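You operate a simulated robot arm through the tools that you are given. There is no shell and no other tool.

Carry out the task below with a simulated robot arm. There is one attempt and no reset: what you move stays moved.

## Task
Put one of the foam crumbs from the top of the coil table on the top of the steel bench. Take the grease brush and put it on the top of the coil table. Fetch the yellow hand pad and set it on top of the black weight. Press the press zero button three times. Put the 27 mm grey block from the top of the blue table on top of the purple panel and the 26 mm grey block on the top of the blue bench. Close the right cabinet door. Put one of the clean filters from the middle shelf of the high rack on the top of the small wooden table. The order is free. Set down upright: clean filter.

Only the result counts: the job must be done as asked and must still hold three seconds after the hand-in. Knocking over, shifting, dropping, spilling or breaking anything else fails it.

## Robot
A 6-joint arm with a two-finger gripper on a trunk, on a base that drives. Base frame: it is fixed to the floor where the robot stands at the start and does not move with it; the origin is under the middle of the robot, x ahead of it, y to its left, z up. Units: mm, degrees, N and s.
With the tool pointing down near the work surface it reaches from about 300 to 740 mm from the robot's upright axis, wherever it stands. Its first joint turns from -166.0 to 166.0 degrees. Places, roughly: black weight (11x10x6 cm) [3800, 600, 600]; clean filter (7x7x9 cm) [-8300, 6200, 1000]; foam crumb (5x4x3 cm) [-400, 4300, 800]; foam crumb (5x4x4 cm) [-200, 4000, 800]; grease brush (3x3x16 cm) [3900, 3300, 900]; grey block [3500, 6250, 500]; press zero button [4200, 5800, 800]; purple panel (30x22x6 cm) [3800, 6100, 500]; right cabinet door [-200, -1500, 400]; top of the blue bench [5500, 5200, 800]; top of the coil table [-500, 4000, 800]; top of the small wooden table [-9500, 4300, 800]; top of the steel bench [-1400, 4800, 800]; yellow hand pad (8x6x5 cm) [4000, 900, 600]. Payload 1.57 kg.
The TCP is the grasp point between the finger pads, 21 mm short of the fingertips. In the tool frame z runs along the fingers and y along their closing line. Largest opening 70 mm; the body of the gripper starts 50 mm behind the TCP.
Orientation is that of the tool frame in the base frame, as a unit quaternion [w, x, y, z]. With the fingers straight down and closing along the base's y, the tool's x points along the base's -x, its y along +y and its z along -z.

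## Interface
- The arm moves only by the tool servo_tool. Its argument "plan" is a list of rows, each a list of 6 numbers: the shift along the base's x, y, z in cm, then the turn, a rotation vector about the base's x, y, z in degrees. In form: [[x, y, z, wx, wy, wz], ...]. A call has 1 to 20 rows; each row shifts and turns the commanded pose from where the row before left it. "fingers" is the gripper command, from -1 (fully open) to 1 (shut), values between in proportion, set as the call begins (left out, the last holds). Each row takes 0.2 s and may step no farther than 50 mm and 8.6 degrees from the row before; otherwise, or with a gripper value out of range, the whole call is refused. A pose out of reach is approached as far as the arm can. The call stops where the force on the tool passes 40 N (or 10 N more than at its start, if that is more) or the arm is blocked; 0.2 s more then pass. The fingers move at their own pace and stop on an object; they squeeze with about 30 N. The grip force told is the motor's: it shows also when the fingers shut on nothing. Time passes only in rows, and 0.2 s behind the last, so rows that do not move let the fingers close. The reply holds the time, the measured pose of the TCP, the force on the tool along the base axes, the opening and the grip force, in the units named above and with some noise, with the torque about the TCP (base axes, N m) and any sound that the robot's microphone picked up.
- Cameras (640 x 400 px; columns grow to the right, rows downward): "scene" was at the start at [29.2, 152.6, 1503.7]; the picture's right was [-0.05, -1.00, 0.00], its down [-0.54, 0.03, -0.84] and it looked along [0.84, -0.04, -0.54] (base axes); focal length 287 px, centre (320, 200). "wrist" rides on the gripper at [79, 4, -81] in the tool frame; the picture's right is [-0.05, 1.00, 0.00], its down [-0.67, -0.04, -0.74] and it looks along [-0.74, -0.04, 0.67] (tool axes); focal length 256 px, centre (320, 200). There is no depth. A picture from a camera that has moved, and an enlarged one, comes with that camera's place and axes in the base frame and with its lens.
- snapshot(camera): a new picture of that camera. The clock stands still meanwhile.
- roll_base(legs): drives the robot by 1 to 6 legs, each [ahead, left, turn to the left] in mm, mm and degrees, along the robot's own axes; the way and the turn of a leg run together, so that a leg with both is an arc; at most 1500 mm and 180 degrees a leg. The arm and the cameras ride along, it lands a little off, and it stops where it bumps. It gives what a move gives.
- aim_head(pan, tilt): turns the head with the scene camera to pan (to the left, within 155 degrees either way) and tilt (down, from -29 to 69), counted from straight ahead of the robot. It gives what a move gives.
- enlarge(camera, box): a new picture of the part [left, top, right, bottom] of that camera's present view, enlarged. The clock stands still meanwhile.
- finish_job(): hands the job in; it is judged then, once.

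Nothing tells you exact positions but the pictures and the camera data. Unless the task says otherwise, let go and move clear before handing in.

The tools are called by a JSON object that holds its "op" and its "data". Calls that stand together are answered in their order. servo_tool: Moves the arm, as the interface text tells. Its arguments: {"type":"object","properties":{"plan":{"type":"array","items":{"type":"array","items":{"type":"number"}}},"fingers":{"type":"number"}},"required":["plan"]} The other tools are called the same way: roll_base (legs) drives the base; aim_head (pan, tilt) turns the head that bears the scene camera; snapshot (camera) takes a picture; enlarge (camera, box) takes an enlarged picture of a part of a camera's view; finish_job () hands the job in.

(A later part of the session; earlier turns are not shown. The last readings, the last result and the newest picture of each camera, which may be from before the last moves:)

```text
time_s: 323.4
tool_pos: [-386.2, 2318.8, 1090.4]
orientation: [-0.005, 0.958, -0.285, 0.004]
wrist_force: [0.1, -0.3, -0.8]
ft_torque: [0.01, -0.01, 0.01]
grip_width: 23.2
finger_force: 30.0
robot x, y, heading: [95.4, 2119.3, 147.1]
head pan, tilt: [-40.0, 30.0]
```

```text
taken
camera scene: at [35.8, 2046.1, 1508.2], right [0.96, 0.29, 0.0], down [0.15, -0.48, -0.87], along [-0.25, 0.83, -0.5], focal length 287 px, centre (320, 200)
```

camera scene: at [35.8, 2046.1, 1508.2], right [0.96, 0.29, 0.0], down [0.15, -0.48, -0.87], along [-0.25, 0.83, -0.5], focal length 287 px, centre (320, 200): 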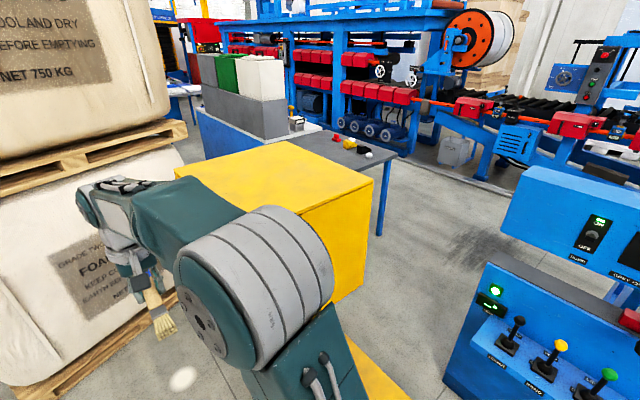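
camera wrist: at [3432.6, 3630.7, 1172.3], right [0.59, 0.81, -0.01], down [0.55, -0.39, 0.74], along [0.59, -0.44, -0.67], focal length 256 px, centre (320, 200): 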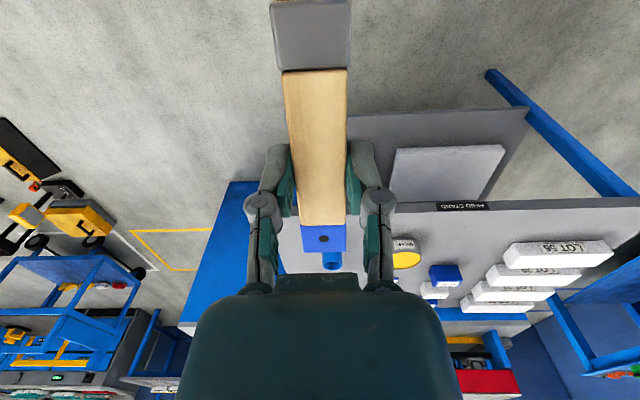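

The gaps beside the yellow box are too narrow, but there is a wide open aisle behind the big machine that leads to the coil table. I'll go back out and around that way.

{"op": "roll_base", "data": {"legs": [[-1000, 0, 0], [-1020, 0, 0], [0, 0, -90.7], [1000, 0, 0], [1000, 0, 0]]}}

{"op": "aim_head", "data": {"pan": 70, "tilt": 25}}

{"op": "snapshot", "data": {"camera": "scene"}}

```text
time_s: 346.9
tool_pos: [3136.1, 3146.5, 1090.7]
orientation: [0.001, -0.464, 0.886, -0.006]
wrist_force: [0.2, -0.4, -0.3]
ft_torque: [0.02, 0.0, -0.01]
grip_width: 23.0
finger_force: 30.0
robot x, y, heading: [2924.7, 2665.5, 55.4]
head pan, tilt: [-40.0, 30.0]
```

```text
time_s: 348.8
tool_pos: [3135.7, 3145.7, 1090.5]
orientation: [0.0, -0.465, 0.885, -0.006]
wrist_force: [0.3, 0.1, -1.1]
ft_torque: [0.03, 0.0, -0.01]
grip_width: 23.0
finger_force: 30.2
robot x, y, heading: [2923.8, 2664.0, 55.6]
head pan, tilt: [70.0, 25.0]
```

```text
taken
camera scene: at [2708.3, 2783.4, 1516.1], right [0.81, 0.58, 0.0], down [0.25, -0.35, -0.91], along [-0.53, 0.74, -0.42], focal length 287 px, centre (320, 200)
```

scene: 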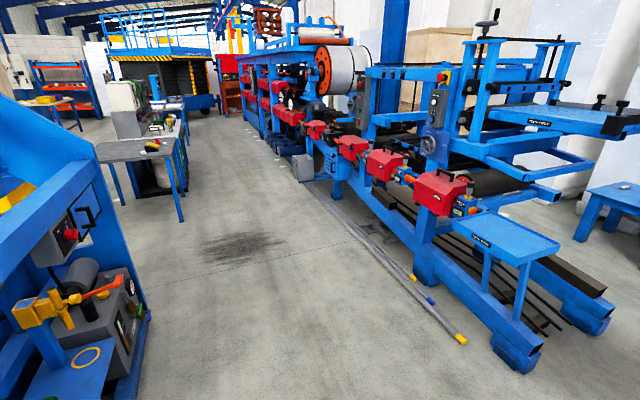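

A wide aisle leads to the coil table on the left. I'll turn and drive along it, staying midway.

{"op": "roll_base", "data": {"legs": [[0, 0, 90.8], [1300, 0, 0], [1300, 0, 0]]}}

{"op": "aim_head", "data": {"pan": 30, "tilt": 30}}

{"op": "snapshot", "data": {"camera": "scene"}}

```text
time_s: 365.2
tool_pos: [291.4, 4284.6, 1091.3]
orientation: [-0.005, 0.957, -0.289, 0.003]
wrist_force: [0.1, -1.1, -1.0]
ft_torque: [0.01, 0.04, 0.01]
grip_width: 23.1
finger_force: 30.3
robot x, y, heading: [776.0, 4083.8, 146.7]
head pan, tilt: [70.0, 25.0]
```

```text
time_s: 366.2
tool_pos: [290.6, 4284.2, 1091.2]
orientation: [-0.005, 0.958, -0.288, 0.003]
wrist_force: [1.0, 0.4, -0.6]
ft_torque: [0.01, -0.02, 0.03]
grip_width: 23.1
finger_force: 29.5
robot x, y, heading: [777.7, 4084.3, 146.5]
head pan, tilt: [30.0, 30.0]
```

```text
taken
camera scene: at [646.3, 3927.1, 1508.1], right [0.06, 1.0, 0.0], down [0.5, -0.03, -0.87], along [-0.86, 0.05, -0.5], focal length 287 px, centre (320, 200)
```

scene: 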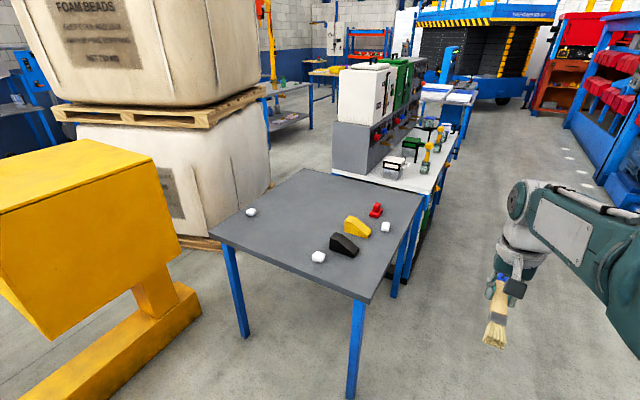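

The coil table holds three white foam crumbs, wedges and a red piece. I'll slide left to stand at its near (right-hand) side, from where I can lay down the brush and pick the nearest crumb.

{"op": "roll_base", "data": {"legs": [[0, 640, 0], [230, 0, 0]]}}

{"op": "aim_head", "data": {"pan": 0, "tilt": 42}}

{"op": "snapshot", "data": {"camera": "scene"}}

{"op": "snapshot", "data": {"camera": "wrist"}}

```text
time_s: 371.1
tool_pos: [-251.4, 3874.0, 1092.2]
orientation: [-0.005, 0.957, -0.289, 0.003]
wrist_force: [0.4, 0.3, -0.5]
ft_torque: [-0.02, 0.01, 0.01]
grip_width: 23.2
finger_force: 29.7
robot x, y, heading: [232.6, 3670.0, 146.8]
head pan, tilt: [30.0, 30.0]
```

```text
time_s: 372.1
tool_pos: [-251.4, 3872.8, 1091.8]
orientation: [-0.005, 0.957, -0.289, 0.004]
wrist_force: [0.3, 1.0, 0.0]
ft_torque: [0.0, 0.01, -0.02]
grip_width: 23.1
finger_force: 30.1
robot x, y, heading: [230.9, 3670.8, 146.6]
head pan, tilt: [0.0, 42.0]
```

```text
taken
camera scene: at [123.2, 3556.2, 1489.9], right [0.55, 0.84, 0.0], down [0.56, -0.37, -0.74], along [-0.62, 0.41, -0.67], focal length 287 px, centre (320, 200)
```

scene: 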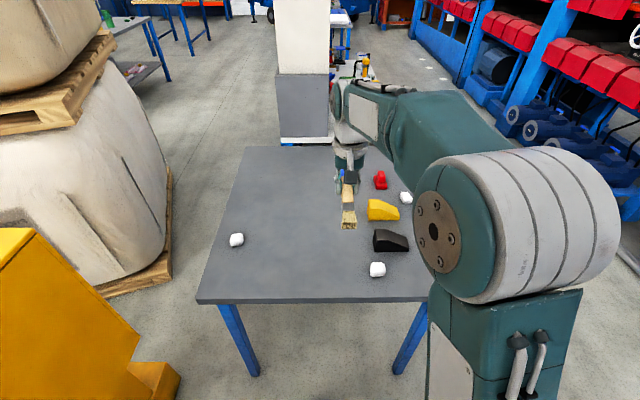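

```text
taken
camera wrist: at [-188.4, 3825.2, 1173.7], right [-0.6, -0.8, -0.01], down [-0.54, 0.39, 0.74], along [-0.59, 0.45, -0.67], focal length 256 px, centre (320, 200)
```

wrist: 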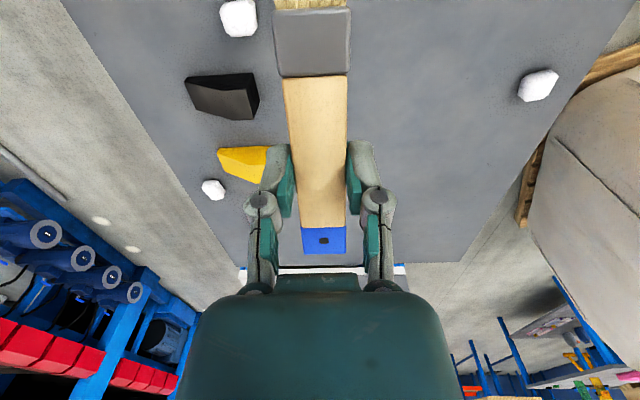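

Robot is at the table's side. Enlarging to check the brush's inclination in the grip before laying it on the free area to the left of the wedges.

{"op": "enlarge", "data": {"camera": "scene", "box": [300, 140, 400, 290]}}

```text
2.67 times, centred on (350, 215) of scene
camera zoom: at [123.2, 3556.2, 1489.9], right [0.55, 0.84, 0.0], down [0.56, -0.37, -0.74], along [-0.62, 0.41, -0.67], focal length 766 px, centre (240, 160)
```

zoom: 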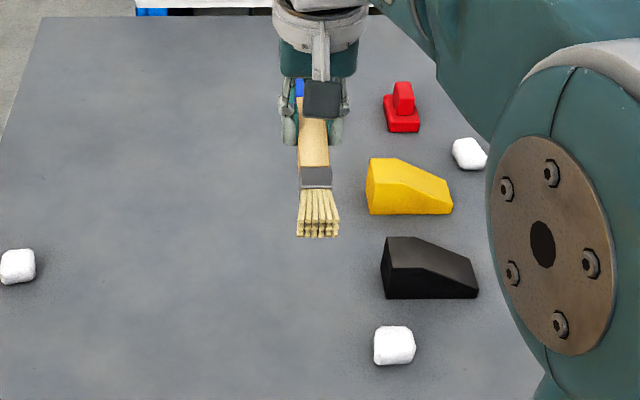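

The brush hangs bristles toward me, roughly 10° nose-down as expected. I'll tilt the tool 10° back to make it level while moving over the free area, then descend partway.

{"op": "servo_tool", "data": {"plan": [[-1.8, 0.4, 0, -1.1, -1.67, 0], [-1.8, 0.4, 0, -1.1, -1.67, 0], [-1.8, 0.4, 0, -1.1, -1.67, 0], [-1.8, 0.4, 0, -1.1, -1.67, 0], [-1.8, 0.4, 0, -1.1, -1.67, 0], [0, 0, -4, 0, 0, 0], [0, 0, -4, 0, 0, 0], [0, 0, -4, 0, 0, 0], [0, 0, -4, 0, 0, 0], [0, 0, -4, 0, 0, 0]]}}

{"op": "enlarge", "data": {"camera": "scene", "box": [260, 140, 400, 290]}}

{"op": "snapshot", "data": {"camera": "wrist"}}

```text
time_s: 374.3
tool_pos: [-341.5, 3892.2, 890.8]
orientation: [0.02, 0.954, -0.287, 0.086]
wrist_force: [-0.2, -0.4, -0.1]
ft_torque: [0.0, 0.02, 0.0]
grip_width: 23.1
finger_force: 30.0
robot x, y, heading: [231.7, 3670.6, 146.9]
head pan, tilt: [0.0, 42.0]
```

```text
2.67 times, centred on (330, 215) of scene
camera zoom: at [122.5, 3556.4, 1489.8], right [0.55, 0.84, 0.0], down [0.56, -0.37, -0.74], along [-0.62, 0.41, -0.67], focal length 766 px, centre (293, 160)
```

zoom: 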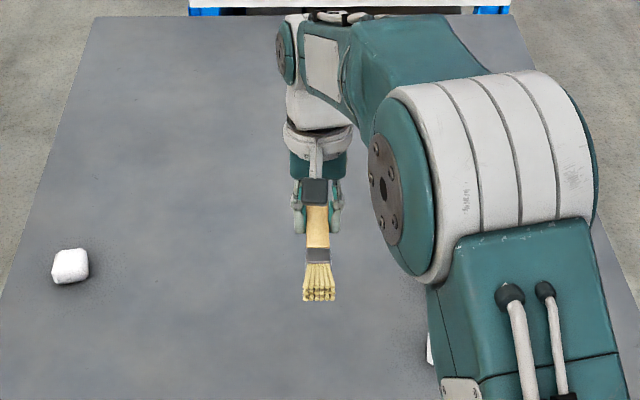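

```text
taken
camera wrist: at [-291.3, 3853.0, 986.6], right [-0.59, -0.8, -0.02], down [-0.64, 0.46, 0.62], along [-0.48, 0.38, -0.79], focal length 256 px, centre (320, 200)
```

wrist: 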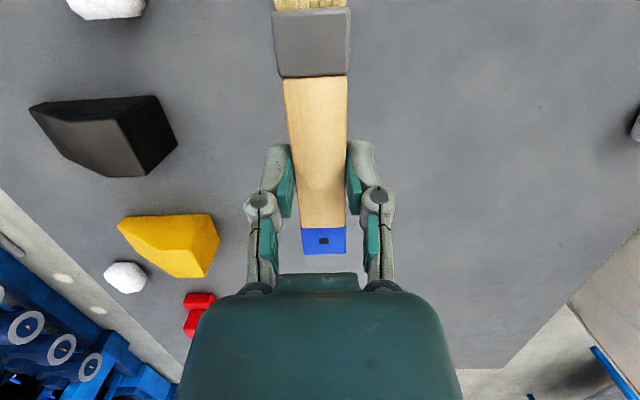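

The area below is clear. Lowering in steps to feel for contact.

{"op": "servo_tool", "data": {"plan": [[0, 0, -3, 0, 0, 0], [0, 0, -2, 0, 0, 0], [0, 0, -0.5, 0, 0, 0], [0, 0, -0.4, 0, 0, 0], [0, 0, -0.3, 0, 0, 0], [0, 0, 0, 0, 0, 0]]}}

```text
time_s: 375.7
tool_pos: [-342.5, 3893.1, 828.2]
orientation: [0.02, 0.954, -0.287, 0.087]
wrist_force: [0.0, 0.1, -0.1]
ft_torque: [0.0, 0.06, 0.02]
grip_width: 23.2
finger_force: 30.0
robot x, y, heading: [231.2, 3670.0, 146.5]
head pan, tilt: [0.0, 42.0]
```

{"op": "servo_tool", "data": {"plan": [[0, 0, -0.25, 0, 0, 0], [0, 0, -0.25, 0, 0, 0], [0, 0, 0, 0, 0, 0]]}}

{"op": "enlarge", "data": {"camera": "scene", "box": [290, 180, 370, 270]}}

```text
time_s: 376.5
tool_pos: [-341.6, 3893.7, 823.7]
orientation: [0.021, 0.954, -0.287, 0.086]
wrist_force: [-0.3, -0.3, -1.1]
ft_torque: [0.02, 0.02, 0.01]
grip_width: 23.2
finger_force: 30.1
robot x, y, heading: [231.3, 3672.5, 146.4]
head pan, tilt: [0.0, 42.0]
```

```text
4.44 times, centred on (330, 225) of scene
camera zoom: at [122.4, 3556.5, 1489.8], right [0.55, 0.84, 0.0], down [0.56, -0.37, -0.74], along [-0.62, 0.41, -0.67], focal length 1278 px, centre (276, 89)
```

zoom: 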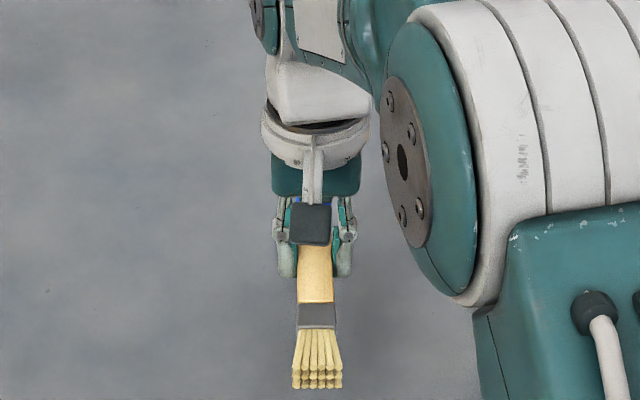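

{"op": "servo_tool", "data": {"plan": [[0, 0, -0.2, 0, 0, 0], [0, 0, -0.2, 0, 0, 0], [0, 0, -0.2, 0, 0, 0], [0, 0, 0, 0, 0, 0]]}}

```text
time_s: 377.5
tool_pos: [-340.9, 3893.2, 818.0]
orientation: [0.021, 0.954, -0.288, 0.087]
wrist_force: [-0.1, 0.8, -1.3]
ft_torque: [-0.01, -0.01, 0.06]
grip_width: 22.9
finger_force: 29.8
robot x, y, heading: [233.2, 3668.2, 146.8]
head pan, tilt: [0.0, 42.0]
```

{"op": "servo_tool", "data": {"plan": [[0, 0, -0.2, 0, 0, 0], [0, 0, -0.2, 0, 0, 0], [0, 0, -0.2, 0, 0, 0], [0, 0, 0, 0, 0, 0]]}}

```text
time_s: 378.5
tool_pos: [-341.5, 3894.0, 811.7]
orientation: [0.02, 0.953, -0.288, 0.087]
wrist_force: [-0.6, -0.3, 0.0]
ft_torque: [0.02, 0.02, -0.01]
grip_width: 23.3
finger_force: 30.3
robot x, y, heading: [231.4, 3672.3, 146.4]
head pan, tilt: [0.0, 42.0]
```

No contact yet, so the table must be lower than 800; triangulating a crumb suggests about 760–770. I'll keep lowering gently with force watch.

{"op": "servo_tool", "data": {"plan": [[0, 0, -0.4, 0, 0, 0], [0, 0, -0.4, 0, 0, 0], [0, 0, -0.4, 0, 0, 0], [0, 0, -0.3, 0, 0, 0], [0, 0, 0, 0, 0, 0]]}}

{"op": "enlarge", "data": {"camera": "scene", "box": [290, 180, 370, 280]}}

```text
time_s: 379.7
tool_pos: [-340.3, 3893.2, 796.3]
orientation: [0.02, 0.954, -0.287, 0.086]
wrist_force: [-0.6, 0.1, -0.5]
ft_torque: [-0.01, 0.02, 0.01]
grip_width: 23.0
finger_force: 30.1
robot x, y, heading: [231.7, 3667.7, 146.7]
head pan, tilt: [0.0, 42.0]
```

```text
4.00 times, centred on (330, 230) of scene
camera zoom: at [122.4, 3556.5, 1489.8], right [0.55, 0.84, 0.0], down [0.56, -0.37, -0.74], along [-0.62, 0.41, -0.67], focal length 1150 px, centre (280, 80)
```

zoom: 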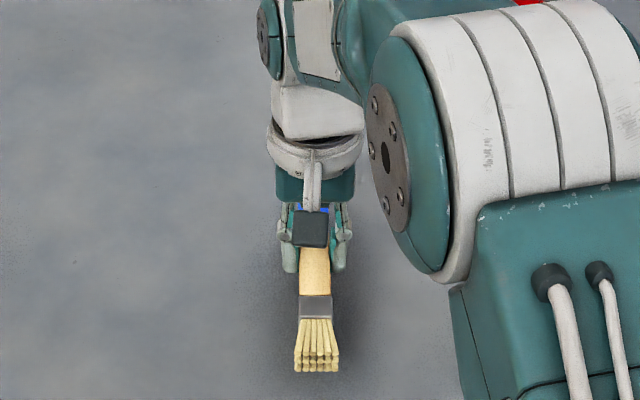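

A contact shadow is appearing; continuing down in small steps.

{"op": "servo_tool", "data": {"plan": [[0, 0, -0.3, 0, 0, 0], [0, 0, -0.3, 0, 0, 0], [0, 0, -0.2, 0, 0, 0], [0, 0, -0.2, 0, 0, 0], [0, 0, 0, 0, 0, 0]]}}

```text
time_s: 380.9
tool_pos: [-341.0, 3894.2, 787.1]
orientation: [0.02, 0.954, -0.287, 0.087]
wrist_force: [0.4, -0.5, -1.7]
ft_torque: [0.0, 0.02, 0.02]
grip_width: 23.0
finger_force: 30.4
robot x, y, heading: [230.7, 3669.5, 146.6]
head pan, tilt: [0.0, 42.0]
```

{"op": "servo_tool", "data": {"plan": [[0, 0, -0.2, 0, 0, 0], [0, 0, -0.2, 0, 0, 0], [0, 0, -0.2, 0, 0, 0], [0, 0, 0, 0, 0, 0]]}}

```text
time_s: 381.9
tool_pos: [-340.4, 3893.3, 781.4]
orientation: [0.02, 0.954, -0.288, 0.086]
wrist_force: [-0.1, 0.3, -0.5]
ft_torque: [0.02, 0.0, -0.01]
grip_width: 23.0
finger_force: 29.9
robot x, y, heading: [227.6, 3671.7, 146.9]
head pan, tilt: [0.0, 42.0]
```

{"op": "servo_tool", "data": {"plan": [[0, 0, -0.2, 0, 0, 0], [0, 0, -0.2, 0, 0, 0], [0, 0, -0.2, 0, 0, 0], [0, 0, -0.2, 0, 0, 0], [0, 0, 0, 0, 0, 0]]}}

{"op": "snapshot", "data": {"camera": "wrist"}}

```text
time_s: 383.1
tool_pos: [-342.7, 3893.6, 774.5]
orientation: [0.02, 0.954, -0.287, 0.085]
wrist_force: [0.1, 0.5, 22.5]
ft_torque: [-0.11, -0.02, 0.0]
grip_width: 23.3
finger_force: 30.5
robot x, y, heading: [230.7, 3666.1, 146.7]
head pan, tilt: [0.0, 42.0]
```

```text
taken
camera wrist: at [-291.2, 3853.9, 869.1], right [-0.59, -0.8, -0.02], down [-0.64, 0.46, 0.62], along [-0.49, 0.38, -0.79], focal length 256 px, centre (320, 200)
```

wrist: 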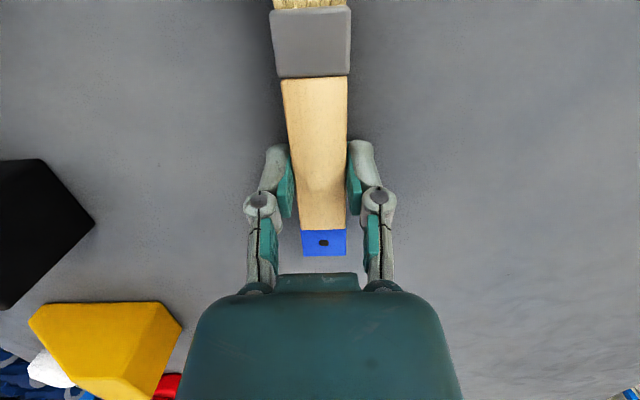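

Contact at 22 N (table is at z ≈ 750). Opening the fingers and lifting off.

{"op": "servo_tool", "data": {"plan": [[0, 0, 0.05, 0, 0, 0], [0, 0, 0, 0, 0, 0], [0, 0, 0, 0, 0, 0]], "fingers": -1}}

{"op": "servo_tool", "data": {"plan": [[0, 0, 1, 0, 0, 0], [0, 0, 3, 0, 0, 0], [0, 0, 4, 0, 0, 0], [0, 0, 4, 0, 0, 0]]}}

{"op": "snapshot", "data": {"camera": "wrist"}}

{"op": "snapshot", "data": {"camera": "scene"}}

```text
time_s: 383.9
tool_pos: [-340.9, 3893.9, 773.4]
orientation: [0.02, 0.954, -0.287, 0.087]
wrist_force: [-0.3, 0.0, 0.3]
ft_torque: [0.0, 0.04, -0.01]
grip_width: 69.8
finger_force: 0.0
robot x, y, heading: [228.3, 3669.4, 147.0]
head pan, tilt: [0.0, 42.0]
```

```text
time_s: 384.9
tool_pos: [-341.1, 3893.2, 892.7]
orientation: [0.02, 0.954, -0.287, 0.087]
wrist_force: [0.0, 0.0, -0.8]
ft_torque: [-0.03, -0.05, -0.01]
grip_width: 69.9
finger_force: 0.0
robot x, y, heading: [230.6, 3671.6, 146.6]
head pan, tilt: [0.0, 42.0]
```

```text
taken
camera wrist: at [-290.8, 3853.2, 988.2], right [-0.59, -0.8, -0.02], down [-0.64, 0.46, 0.61], along [-0.48, 0.38, -0.79], focal length 256 px, centre (320, 200)
```

wrist: 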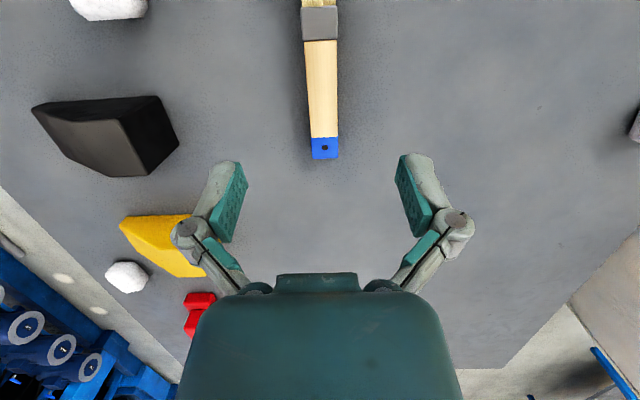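

```text
taken
camera scene: at [122.6, 3556.6, 1489.8], right [0.55, 0.84, 0.0], down [0.56, -0.37, -0.74], along [-0.62, 0.41, -0.67], focal length 287 px, centre (320, 200)
```

scene: 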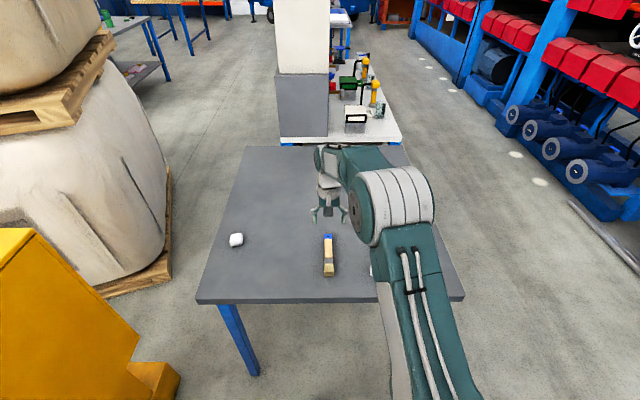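

The brush lies flat on the coil table. Next the nearest foam crumb at about (-193,3965): moving above it with the tool upright again.

{"op": "servo_tool", "data": {"plan": [[3.7, 1.8, -0.5, 1.375, 2.09, 0], [3.7, 1.8, -0.5, 1.375, 2.09, 0], [3.7, 1.8, -0.5, 1.375, 2.09, 0], [3.7, 1.8, -0.5, 1.375, 2.09, 0]]}}

{"op": "snapshot", "data": {"camera": "wrist"}}

{"op": "enlarge", "data": {"camera": "scene", "box": [300, 180, 460, 310]}}

```text
time_s: 385.9
tool_pos: [-192.0, 3965.4, 873.2]
orientation: [-0.006, 0.958, -0.287, 0.003]
wrist_force: [0.4, 0.4, -0.3]
ft_torque: [0.0, 0.0, -0.02]
grip_width: 70.2
finger_force: 0.0
robot x, y, heading: [231.5, 3670.5, 146.8]
head pan, tilt: [0.0, 42.0]
```

```text
taken
camera wrist: at [-129.2, 3917.7, 955.8], right [-0.6, -0.8, -0.01], down [-0.54, 0.39, 0.74], along [-0.59, 0.45, -0.67], focal length 256 px, centre (320, 200)
```

wrist: 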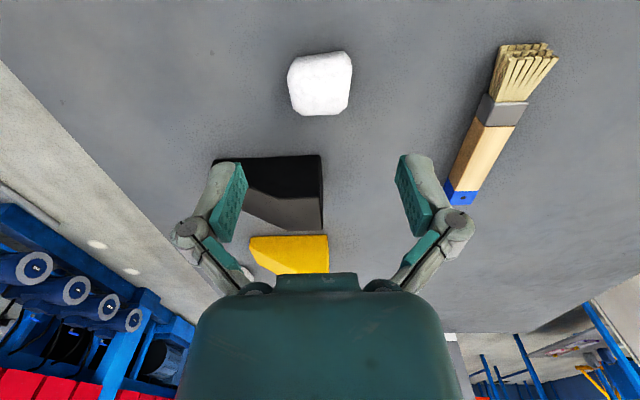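

```text
3.08 times, centred on (380, 245) of scene
camera zoom: at [124.1, 3557.7, 1490.0], right [0.55, 0.84, 0.0], down [0.56, -0.37, -0.74], along [-0.62, 0.41, -0.67], focal length 884 px, centre (135, 62)
```

zoom: 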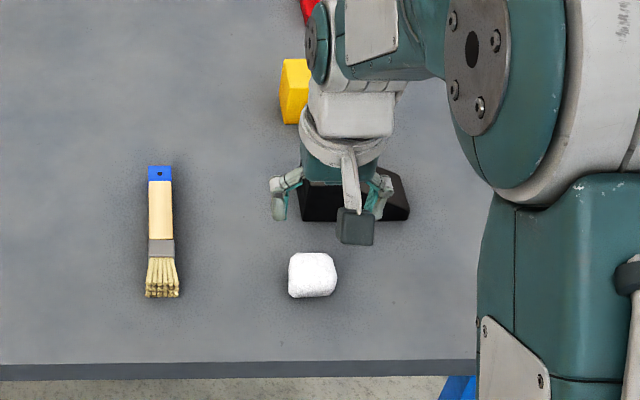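

The crumb is centred below the gripper. Going down to z ≈ 776 and closing.

{"op": "servo_tool", "data": {"plan": [[0, 0, -3, 0, 0, 0], [0, 0, -3, 0, 0, 0], [0, 0, -2.4, 0, 0, 0], [0, 0, -1.2, 0, 0, 0], [0, 0, 0, 0, 0, 0]]}}

{"op": "snapshot", "data": {"camera": "wrist"}}

```text
time_s: 387.1
tool_pos: [-192.9, 3965.0, 778.3]
orientation: [-0.006, 0.957, -0.289, 0.004]
wrist_force: [1.0, 0.1, 0.8]
ft_torque: [0.0, 0.02, -0.01]
grip_width: 69.9
finger_force: 0.0
robot x, y, heading: [231.8, 3671.2, 146.7]
head pan, tilt: [0.0, 42.0]
```

```text
taken
camera wrist: at [-129.6, 3917.6, 860.4], right [-0.6, -0.8, -0.01], down [-0.54, 0.39, 0.74], along [-0.59, 0.45, -0.67], focal length 256 px, centre (320, 200)
```

wrist: 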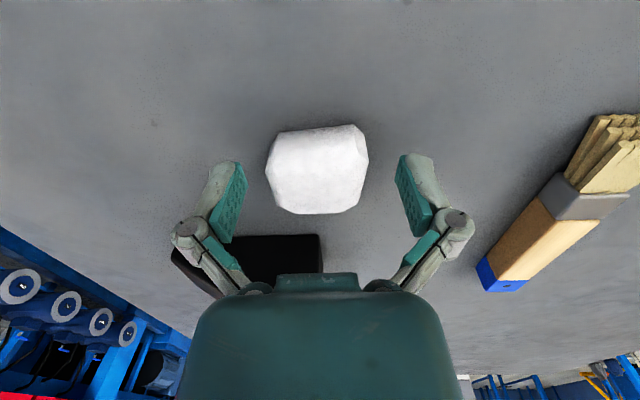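

The crumb sits ~8 mm nearer to me than the finger line; a small correction, then close.

{"op": "servo_tool", "data": {"plan": [[0.67, -0.44, -0.1, 0, 0, 0], [0, 0, 0, 0, 0, 0]]}}

{"op": "servo_tool", "data": {"plan": [[0, 0, 0, 0, 0, 0], [0, 0, 0, 0, 0, 0], [0, 0, 0, 0, 0, 0]], "fingers": 1}}

{"op": "servo_tool", "data": {"plan": [[0, 0, 1, 0, 0, 0], [0, 0, 3, 0, 0, 0], [0, 0, 4, 0, 0, 0], [0, 0, 4, 0, 0, 0], [0, 0, 4, 0, 0, 0], [0, 0, 4, 0, 0, 0], [0, 0, 4, 0, 0, 0], [0, 0, 4, 0, 0, 0]]}}

{"op": "snapshot", "data": {"camera": "wrist"}}

```text
time_s: 387.7
tool_pos: [-186.5, 3962.5, 777.6]
orientation: [-0.005, 0.957, -0.29, 0.004]
wrist_force: [0.5, 0.3, -1.3]
ft_torque: [-0.04, 0.0, -0.03]
grip_width: 70.1
finger_force: 0.0
robot x, y, heading: [228.3, 3667.8, 146.6]
head pan, tilt: [0.0, 42.0]
```

```text
time_s: 388.5
tool_pos: [-185.3, 3960.4, 778.5]
orientation: [-0.006, 0.957, -0.289, 0.004]
wrist_force: [-0.3, 0.2, 5.5]
ft_torque: [-0.09, 0.09, 0.02]
grip_width: 43.0
finger_force: 30.0
robot x, y, heading: [230.3, 3671.0, 146.6]
head pan, tilt: [0.0, 42.0]
```

```text
time_s: 390.3
tool_pos: [-186.6, 3962.2, 1057.1]
orientation: [-0.004, 0.957, -0.289, 0.004]
wrist_force: [-0.4, 0.5, -1.6]
ft_torque: [-0.03, 0.01, 0.01]
grip_width: 43.3
finger_force: 30.3
robot x, y, heading: [228.6, 3670.6, 146.9]
head pan, tilt: [0.0, 42.0]
```

```text
taken
camera wrist: at [-123.6, 3912.7, 1139.3], right [-0.6, -0.8, -0.01], down [-0.54, 0.39, 0.74], along [-0.59, 0.45, -0.67], focal length 256 px, centre (320, 200)
```

wrist: 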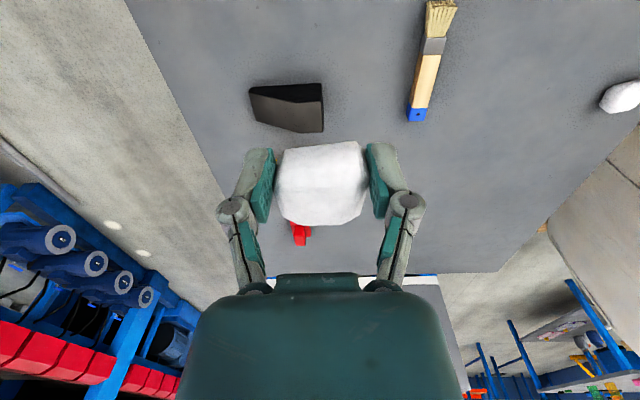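

Crumb held (43 mm). I'll back out into the aisle, go along it and look at the steel bench beyond the coil table.

{"op": "roll_base", "data": {"legs": [[-150, 0, 0], [0, -700, 0], [1400, 0, 0]]}}

{"op": "aim_head", "data": {"pan": 55, "tilt": 30}}

{"op": "snapshot", "data": {"camera": "scene"}}

```text
time_s: 401.7
tool_pos: [-845.3, 5233.7, 1056.1]
orientation: [-0.006, 0.957, -0.289, 0.003]
wrist_force: [-0.1, -0.2, -0.4]
ft_torque: [-0.03, -0.03, 0.02]
grip_width: 42.9
finger_force: 29.9
robot x, y, heading: [-428.3, 4945.3, 146.6]
head pan, tilt: [0.0, 42.0]
```

```text
time_s: 402.9
tool_pos: [-845.0, 5233.5, 1056.9]
orientation: [-0.005, 0.957, -0.289, 0.004]
wrist_force: [-0.4, -0.3, 0.3]
ft_torque: [-0.01, -0.02, 0.0]
grip_width: 43.0
finger_force: 30.0
robot x, y, heading: [-429.2, 4943.1, 146.9]
head pan, tilt: [55.0, 30.0]
```

```text
taken
camera scene: at [-549.3, 4750.6, 1508.2], right [-0.37, 0.93, 0.0], down [0.47, 0.18, -0.87], along [-0.8, -0.32, -0.5], focal length 287 px, centre (320, 200)
```

scene: 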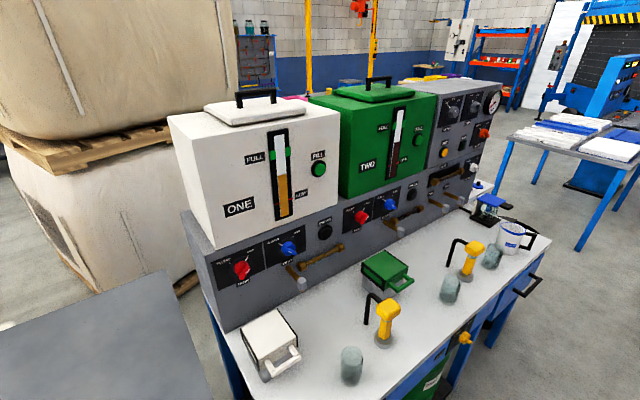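

That is the steel bench. A free spot exists at about (-1335,4800), between the green tool and the jars. I'll drive up and turn to face it.

{"op": "roll_base", "data": {"legs": [[725, 0, 0], [0, 0, 89.5]]}}

{"op": "aim_head", "data": {"pan": 0, "tilt": 45}}

{"op": "snapshot", "data": {"camera": "scene"}}

{"op": "snapshot", "data": {"camera": "wrist"}}

```text
time_s: 410.7
tool_pos: [-1324.1, 4926.3, 1057.2]
orientation: [-0.005, 0.881, 0.473, -0.001]
wrist_force: [0.6, -0.2, 0.1]
ft_torque: [-0.03, 0.02, 0.0]
grip_width: 42.7
finger_force: 29.9
robot x, y, heading: [-1033.4, 5343.9, -123.3]
head pan, tilt: [55.0, 30.0]
```

```text
time_s: 412.0
tool_pos: [-1324.1, 4927.4, 1057.7]
orientation: [-0.006, 0.881, 0.473, -0.001]
wrist_force: [0.1, 0.0, -0.6]
ft_torque: [0.03, -0.01, -0.01]
grip_width: 42.6
finger_force: 29.8
robot x, y, heading: [-1031.7, 5343.2, -123.5]
head pan, tilt: [0.0, 45.0]
```

```text
taken
camera scene: at [-918.3, 5240.7, 1485.6], right [-0.84, 0.55, 0.0], down [0.39, 0.59, -0.71], along [-0.39, -0.59, -0.71], focal length 287 px, centre (320, 200)
```

scene: 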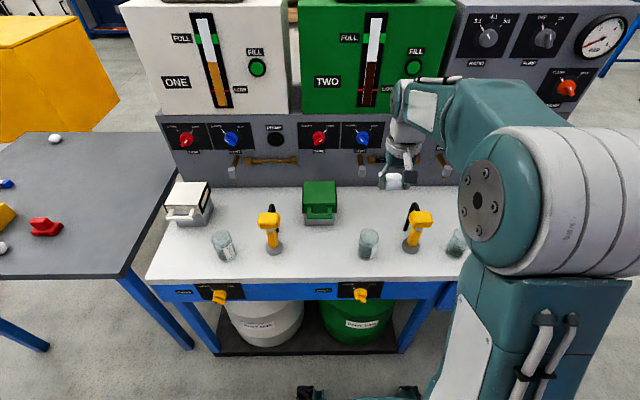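

```text
taken
camera wrist: at [-1275.8, 4989.8, 1139.6], right [0.8, -0.6, -0.01], down [-0.39, -0.54, 0.74], along [-0.45, -0.59, -0.67], focal length 256 px, centre (320, 200)
```

wrist: 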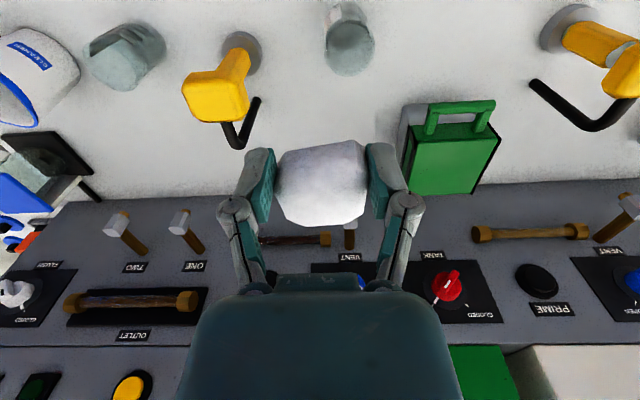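

I see a clear patch in front of the green tool, between the first tap and the jar: about 520 mm ahead, 140 mm left. Moving above it.

{"op": "servo_tool", "data": {"plan": [[3.02, -2.42, 0, 0, 0, 0], [3.02, -2.42, 0, 0, 0, 0], [3.02, -2.42, 0, 0, 0, 0], [3.02, -2.42, 0, 0, 0, 0], [0, 0, -3.5, 0, 0, 0], [0, 0, -3.5, 0, 0, 0]]}}

{"op": "snapshot", "data": {"camera": "scene"}}

{"op": "snapshot", "data": {"camera": "wrist"}}

```text
time_s: 413.4
tool_pos: [-1203.7, 4829.4, 988.6]
orientation: [-0.007, 0.882, 0.472, -0.003]
wrist_force: [-0.1, -0.2, 0.0]
ft_torque: [-0.01, 0.0, 0.0]
grip_width: 42.6
finger_force: 30.2
robot x, y, heading: [-1036.0, 5347.3, -123.7]
head pan, tilt: [0.0, 45.0]
```

```text
taken
camera scene: at [-917.9, 5240.3, 1485.5], right [-0.83, 0.55, 0.0], down [0.39, 0.59, -0.71], along [-0.39, -0.59, -0.71], focal length 287 px, centre (320, 200)
```

scene: 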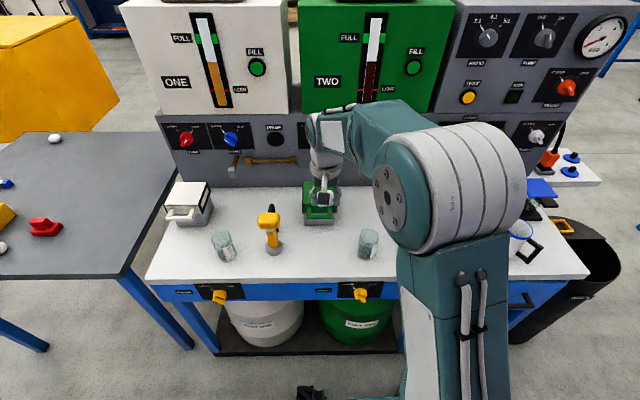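

```text
taken
camera wrist: at [-1155.1, 4892.6, 1070.3], right [0.8, -0.6, -0.01], down [-0.39, -0.54, 0.74], along [-0.45, -0.59, -0.67], focal length 256 px, centre (320, 200)
```

wrist: 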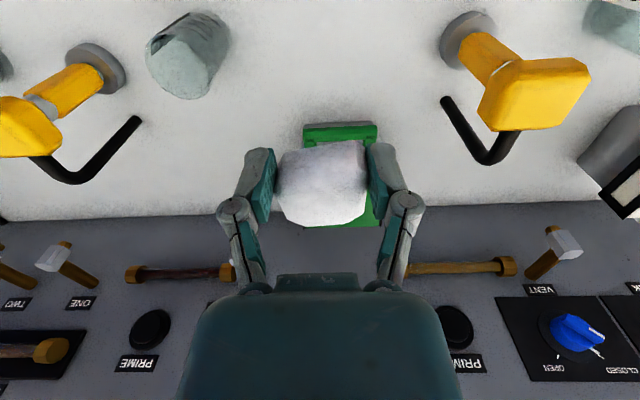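

The landing point is the clear white patch between jar and tap. I'll shift 20 mm toward me for more room from the green tool's handle, then descend.

{"op": "servo_tool", "data": {"plan": [[1.1, 1.66, -3, 0, 0, 0], [0, 0, -4, 0, 0, 0], [0, 0, -4, 0, 0, 0], [0, 0, -3, 0, 0, 0], [0, 0, 0, 0, 0, 0]]}}

{"op": "snapshot", "data": {"camera": "wrist"}}

{"op": "enlarge", "data": {"camera": "scene", "box": [240, 150, 400, 290]}}

```text
time_s: 414.6
tool_pos: [-1191.9, 4846.0, 845.9]
orientation: [-0.006, 0.881, 0.473, -0.001]
wrist_force: [-0.4, -0.7, -0.1]
ft_torque: [-0.01, -0.03, 0.02]
grip_width: 42.8
finger_force: 29.5
robot x, y, heading: [-1036.4, 5343.2, -123.4]
head pan, tilt: [0.0, 45.0]
```

```text
taken
camera wrist: at [-1144.1, 4908.8, 928.8], right [0.8, -0.6, -0.01], down [-0.39, -0.54, 0.74], along [-0.45, -0.59, -0.67], focal length 256 px, centre (320, 200)
```

wrist: 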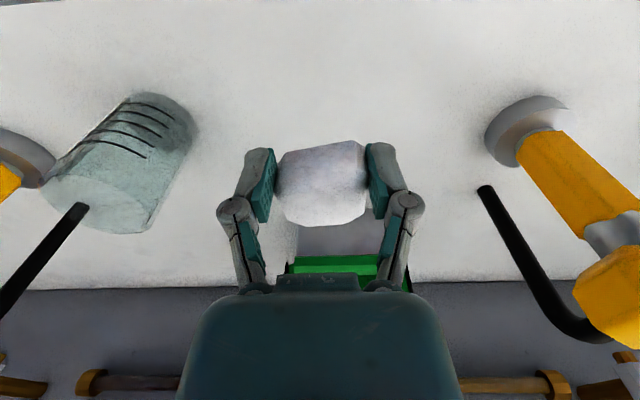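

```text
2.86 times, centred on (320, 220) of scene
camera zoom: at [-917.6, 5239.8, 1485.5], right [-0.83, 0.55, 0.0], down [0.39, 0.59, -0.71], along [-0.39, -0.59, -0.71], focal length 821 px, centre (320, 143)
```

zoom: 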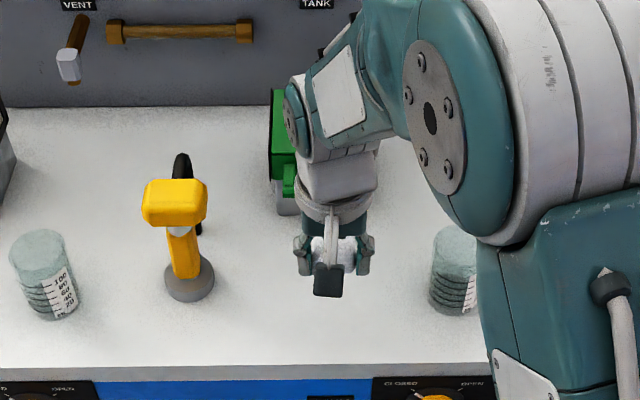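

Good clearance all round. Lowering to contact.

{"op": "servo_tool", "data": {"plan": [[0, 0, -0.8, 0, 0, 0], [0, 0, -0.5, 0, 0, 0], [0, 0, -0.3, 0, 0, 0], [0, 0, -0.3, 0, 0, 0], [0, 0, 0, 0, 0, 0]]}}

```text
time_s: 415.8
tool_pos: [-1192.5, 4846.4, 827.9]
orientation: [-0.007, 0.882, 0.472, -0.002]
wrist_force: [-0.2, -0.2, 0.3]
ft_torque: [-0.01, -0.01, -0.02]
grip_width: 42.8
finger_force: 30.0
robot x, y, heading: [-1032.8, 5341.5, -123.2]
head pan, tilt: [0.0, 45.0]
```

{"op": "servo_tool", "data": {"plan": [[0, 0, -0.3, 0, 0, 0], [0, 0, -0.3, 0, 0, 0], [0, 0, -0.3, 0, 0, 0], [0, 0, 0, 0, 0, 0]]}}

```text
time_s: 416.8
tool_pos: [-1190.8, 4847.0, 819.3]
orientation: [-0.006, 0.881, 0.473, -0.001]
wrist_force: [-1.4, 0.6, 0.1]
ft_torque: [0.03, 0.04, 0.01]
grip_width: 42.8
finger_force: 30.1
robot x, y, heading: [-1036.0, 5343.8, -123.4]
head pan, tilt: [0.0, 45.0]
```

{"op": "servo_tool", "data": {"plan": [[0, 0, -0.3, 0, 0, 0], [0, 0, -0.3, 0, 0, 0], [0, 0, -0.2, 0, 0, 0], [0, 0, -0.2, 0, 0, 0], [0, 0, 0, 0, 0, 0]]}}

```text
time_s: 418.0
tool_pos: [-1191.9, 4846.1, 808.9]
orientation: [-0.006, 0.881, 0.472, -0.002]
wrist_force: [0.0, -0.4, 0.0]
ft_torque: [0.04, 0.0, -0.02]
grip_width: 42.3
finger_force: 30.2
robot x, y, heading: [-1031.7, 5342.5, -123.4]
head pan, tilt: [0.0, 45.0]
```

{"op": "servo_tool", "data": {"plan": [[0, 0, -0.3, 0, 0, 0], [0, 0, -0.3, 0, 0, 0], [0, 0, -0.3, 0, 0, 0], [0, 0, -0.2, 0, 0, 0], [0, 0, 0, 0, 0, 0]]}}

{"op": "enlarge", "data": {"camera": "scene", "box": [260, 180, 380, 285]}}

```text
time_s: 419.2
tool_pos: [-1192.1, 4846.2, 797.4]
orientation: [-0.007, 0.881, 0.473, -0.001]
wrist_force: [0.7, 0.2, -0.5]
ft_torque: [-0.01, 0.01, -0.01]
grip_width: 43.0
finger_force: 29.7
robot x, y, heading: [-1034.9, 5345.7, -123.1]
head pan, tilt: [0.0, 45.0]
```

```text
3.81 times, centred on (320, 232) of scene
camera zoom: at [-917.7, 5239.9, 1485.5], right [-0.83, 0.55, 0.0], down [0.39, 0.59, -0.71], along [-0.39, -0.59, -0.71], focal length 1095 px, centre (320, 76)
```

zoom: 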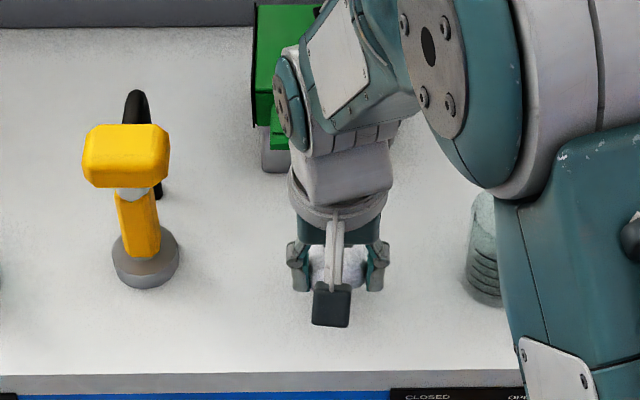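

{"op": "servo_tool", "data": {"plan": [[0, 0, -0.3, 0, 0, 0], [0, 0, -0.3, 0, 0, 0], [0, 0, -0.2, 0, 0, 0], [0, 0, -0.2, 0, 0, 0], [0, 0, 0, 0, 0, 0]]}}

```text
time_s: 420.4
tool_pos: [-1191.7, 4846.0, 788.0]
orientation: [-0.006, 0.881, 0.472, -0.001]
wrist_force: [0.3, 1.0, -0.7]
ft_torque: [0.02, 0.01, 0.0]
grip_width: 42.4
finger_force: 30.4
robot x, y, heading: [-1033.9, 5344.3, -123.3]
head pan, tilt: [0.0, 45.0]
```

{"op": "servo_tool", "data": {"plan": [[0, 0, -0.3, 0, 0, 0], [0, 0, -0.3, 0, 0, 0], [0, 0, -0.2, 0, 0, 0], [0, 0, -0.2, 0, 0, 0], [0, 0, 0, 0, 0, 0]]}}

```text
time_s: 421.6
tool_pos: [-1191.0, 4846.0, 778.4]
orientation: [-0.006, 0.881, 0.473, -0.001]
wrist_force: [-0.1, 0.6, -0.1]
ft_torque: [-0.04, -0.05, 0.0]
grip_width: 42.6
finger_force: 30.2
robot x, y, heading: [-1029.3, 5344.8, -123.4]
head pan, tilt: [0.0, 45.0]
```

{"op": "servo_tool", "data": {"plan": [[0, 0, -0.3, 0, 0, 0], [0, 0, -0.3, 0, 0, 0], [0, 0, -0.2, 0, 0, 0], [0, 0, -0.2, 0, 0, 0], [0, 0, 0, 0, 0, 0]]}}

{"op": "snapshot", "data": {"camera": "wrist"}}

```text
time_s: 422.8
tool_pos: [-1192.6, 4846.0, 768.5]
orientation: [-0.006, 0.881, 0.473, -0.002]
wrist_force: [-0.5, -1.3, 18.3]
ft_torque: [-0.12, -0.01, -0.01]
grip_width: 42.2
finger_force: 30.3
robot x, y, heading: [-1032.4, 5341.7, -123.2]
head pan, tilt: [0.0, 45.0]
```

```text
taken
camera wrist: at [-1143.8, 4909.7, 851.0], right [0.8, -0.6, -0.01], down [-0.39, -0.54, 0.74], along [-0.45, -0.59, -0.67], focal length 256 px, centre (320, 200)
```

wrist: 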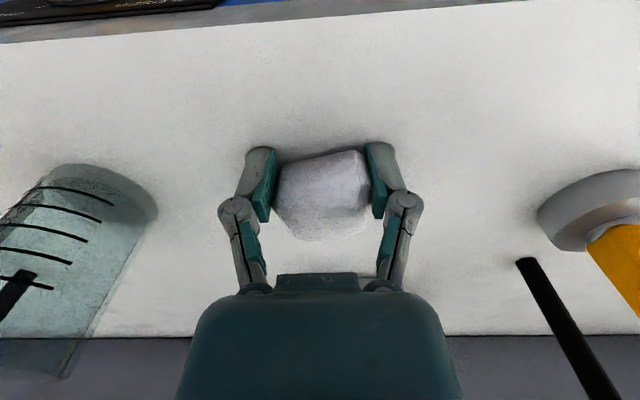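

Contact at 18 N: the crumb is on the bench. Releasing and lifting.

{"op": "servo_tool", "data": {"plan": [[0, 0, 0.1, 0, 0, 0], [0, 0, 0, 0, 0, 0], [0, 0, 0, 0, 0, 0]], "fingers": -1}}

{"op": "servo_tool", "data": {"plan": [[0, 0, 1, 0, 0, 0], [0, 0, 3, 0, 0, 0], [0, 0, 4, 0, 0, 0], [0, 0, 4.5, 0, 0, 0], [0, 0, 4.5, 0, 0, 0], [0, 0, 4.5, 0, 0, 0], [0, 0, 4.5, 0, 0, 0], [0, 0, 4, 0, 0, 0]]}}

{"op": "snapshot", "data": {"camera": "wrist"}}

{"op": "snapshot", "data": {"camera": "scene"}}

```text
time_s: 423.6
tool_pos: [-1192.2, 4846.4, 769.0]
orientation: [-0.006, 0.881, 0.472, -0.001]
wrist_force: [0.0, -0.2, 0.0]
ft_torque: [0.03, -0.02, 0.01]
grip_width: 69.8
finger_force: 0.2
robot x, y, heading: [-1034.6, 5343.0, -123.4]
head pan, tilt: [0.0, 45.0]
```

```text
time_s: 425.4
tool_pos: [-1192.1, 4846.7, 1069.8]
orientation: [-0.006, 0.881, 0.472, -0.001]
wrist_force: [-0.1, -0.4, 0.3]
ft_torque: [-0.01, -0.01, 0.01]
grip_width: 70.1
finger_force: 0.0
robot x, y, heading: [-1031.0, 5339.8, -123.5]
head pan, tilt: [0.0, 45.0]
```

```text
taken
camera wrist: at [-1143.2, 4909.8, 1151.1], right [0.8, -0.6, -0.01], down [-0.39, -0.54, 0.74], along [-0.45, -0.59, -0.67], focal length 256 px, centre (320, 200)
```

wrist: 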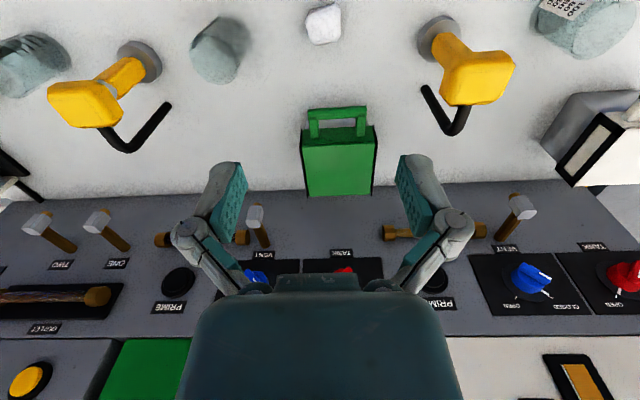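

```text
taken
camera scene: at [-917.7, 5240.3, 1485.5], right [-0.83, 0.55, 0.0], down [0.39, 0.59, -0.71], along [-0.39, -0.59, -0.71], focal length 287 px, centre (320, 200)
```

scene: 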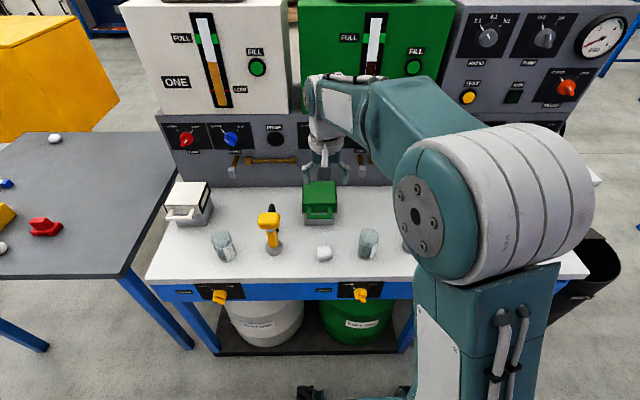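

The crumb is on the steel bench. Now for the filters, about 7 m farther on; I'll back off, turn and look down the hall.

{"op": "roll_base", "data": {"legs": [[-150, 0, 0], [0, 0, -90]]}}

{"op": "aim_head", "data": {"pan": 0, "tilt": 15}}

{"op": "snapshot", "data": {"camera": "scene"}}

{"op": "aim_head", "data": {"pan": 45, "tilt": 15}}

{"op": "snapshot", "data": {"camera": "scene"}}

```text
time_s: 430.6
tool_pos: [-1445.9, 5629.1, 1069.0]
orientation: [-0.006, 0.957, -0.291, 0.003]
wrist_force: [0.6, 0.3, 0.3]
ft_torque: [-0.01, 0.03, -0.01]
grip_width: 70.2
finger_force: 0.1
robot x, y, heading: [-949.7, 5471.5, 146.4]
head pan, tilt: [0.0, 45.0]
```

```text
time_s: 431.5
tool_pos: [-1446.7, 5627.6, 1069.3]
orientation: [-0.005, 0.957, -0.291, 0.003]
wrist_force: [-0.1, 0.0, 0.9]
ft_torque: [0.01, 0.01, 0.02]
grip_width: 70.1
finger_force: 0.1
robot x, y, heading: [-952.1, 5468.4, 146.4]
head pan, tilt: [0.0, 15.0]
```

```text
taken
camera scene: at [-1067.4, 5360.6, 1532.2], right [0.55, 0.83, 0.0], down [0.22, -0.14, -0.97], along [-0.8, 0.53, -0.26], focal length 287 px, centre (320, 200)
```

scene: 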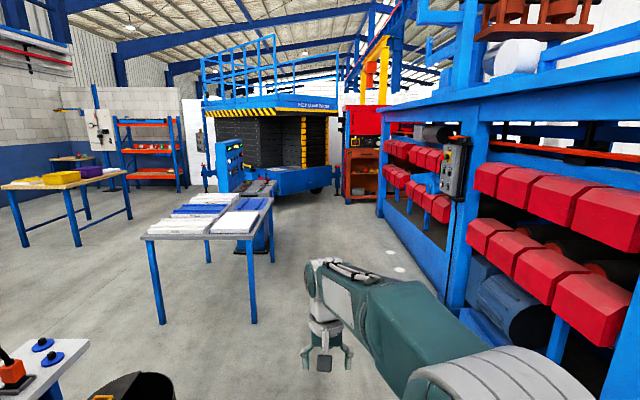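

```text
time_s: 432.6
tool_pos: [-1446.7, 5629.1, 1068.1]
orientation: [-0.005, 0.957, -0.291, 0.004]
wrist_force: [0.4, 0.5, -0.1]
ft_torque: [0.05, 0.0, -0.01]
grip_width: 69.8
finger_force: 0.1
robot x, y, heading: [-948.9, 5467.2, 146.3]
head pan, tilt: [45.0, 15.0]
```

```text
taken
camera scene: at [-1081.1, 5290.5, 1532.3], right [-0.2, 0.98, 0.0], down [0.26, 0.05, -0.97], along [-0.95, -0.19, -0.26], focal length 287 px, centre (320, 200)
```

scene: 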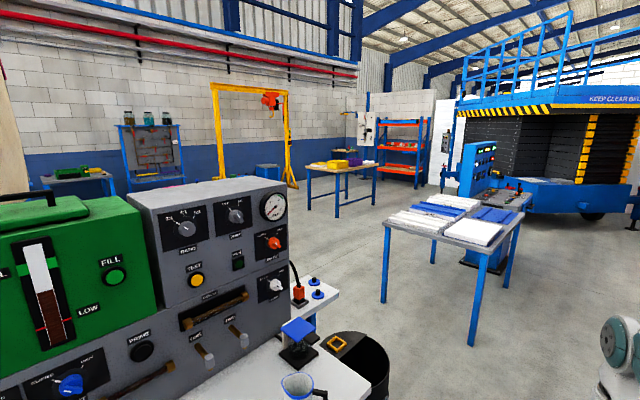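

The orange-shelved high rack and a small wooden table are visible at the far end. I'll go ahead 1.38 m, then slide left between the bin and the paper table.

{"op": "roll_base", "data": {"legs": [[1380, 0, 0]]}}

{"op": "aim_head", "data": {"pan": 60, "tilt": 30}}

{"op": "snapshot", "data": {"camera": "scene"}}

```text
time_s: 439.6
tool_pos: [-2609.0, 6380.2, 1069.4]
orientation: [-0.005, 0.959, -0.285, 0.004]
wrist_force: [-1.4, -0.5, 0.3]
ft_torque: [-0.04, -0.01, 0.01]
grip_width: 69.8
finger_force: 0.0
robot x, y, heading: [-2111.1, 6229.3, 147.5]
head pan, tilt: [45.0, 15.0]
```

```text
time_s: 440.3
tool_pos: [-2609.8, 6382.7, 1068.2]
orientation: [-0.005, 0.958, -0.286, 0.003]
wrist_force: [0.5, -0.3, 0.3]
ft_torque: [-0.01, -0.02, -0.03]
grip_width: 70.1
finger_force: 0.1
robot x, y, heading: [-2111.7, 6228.3, 147.2]
head pan, tilt: [60.0, 30.0]
```

```text
taken
camera scene: at [-2229.1, 6026.5, 1508.1], right [-0.46, 0.89, 0.0], down [0.45, 0.23, -0.87], along [-0.77, -0.4, -0.5], focal length 287 px, centre (320, 200)
```

scene: 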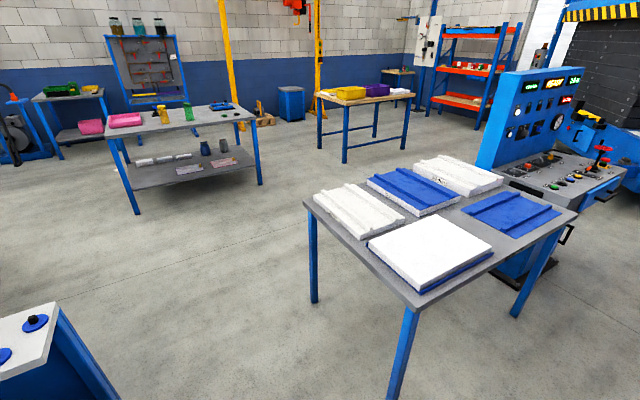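

The floor to the left is clear. Sliding left about 2.3 m and looking ahead to the rack.

{"op": "roll_base", "data": {"legs": [[0, 0, -0.8], [0, 1150, 0], [0, 1150, 0]]}}

{"op": "aim_head", "data": {"pan": 0, "tilt": 18}}

{"op": "snapshot", "data": {"camera": "scene"}}

```text
time_s: 452.0
tool_pos: [-3874.7, 4450.9, 1068.5]
orientation: [-0.005, 0.959, -0.285, 0.002]
wrist_force: [0.1, -0.3, 0.2]
ft_torque: [-0.01, -0.05, 0.01]
grip_width: 69.9
finger_force: 0.1
robot x, y, heading: [-3373.9, 4295.9, 147.4]
head pan, tilt: [60.0, 30.0]
```

```text
time_s: 453.3
tool_pos: [-3874.7, 4449.7, 1069.7]
orientation: [-0.006, 0.958, -0.286, 0.002]
wrist_force: [-0.5, 0.7, 0.5]
ft_torque: [0.04, 0.09, 0.02]
grip_width: 69.8
finger_force: 0.1
robot x, y, heading: [-3377.2, 4298.2, 147.4]
head pan, tilt: [0.0, 18.0]
```

```text
taken
camera scene: at [-3491.7, 4186.2, 1527.4], right [0.54, 0.84, 0.0], down [0.26, -0.17, -0.95], along [-0.8, 0.52, -0.31], focal length 287 px, centre (320, 200)
```

scene: 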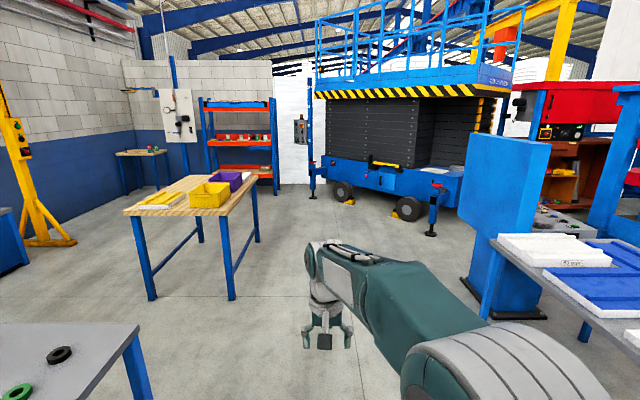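

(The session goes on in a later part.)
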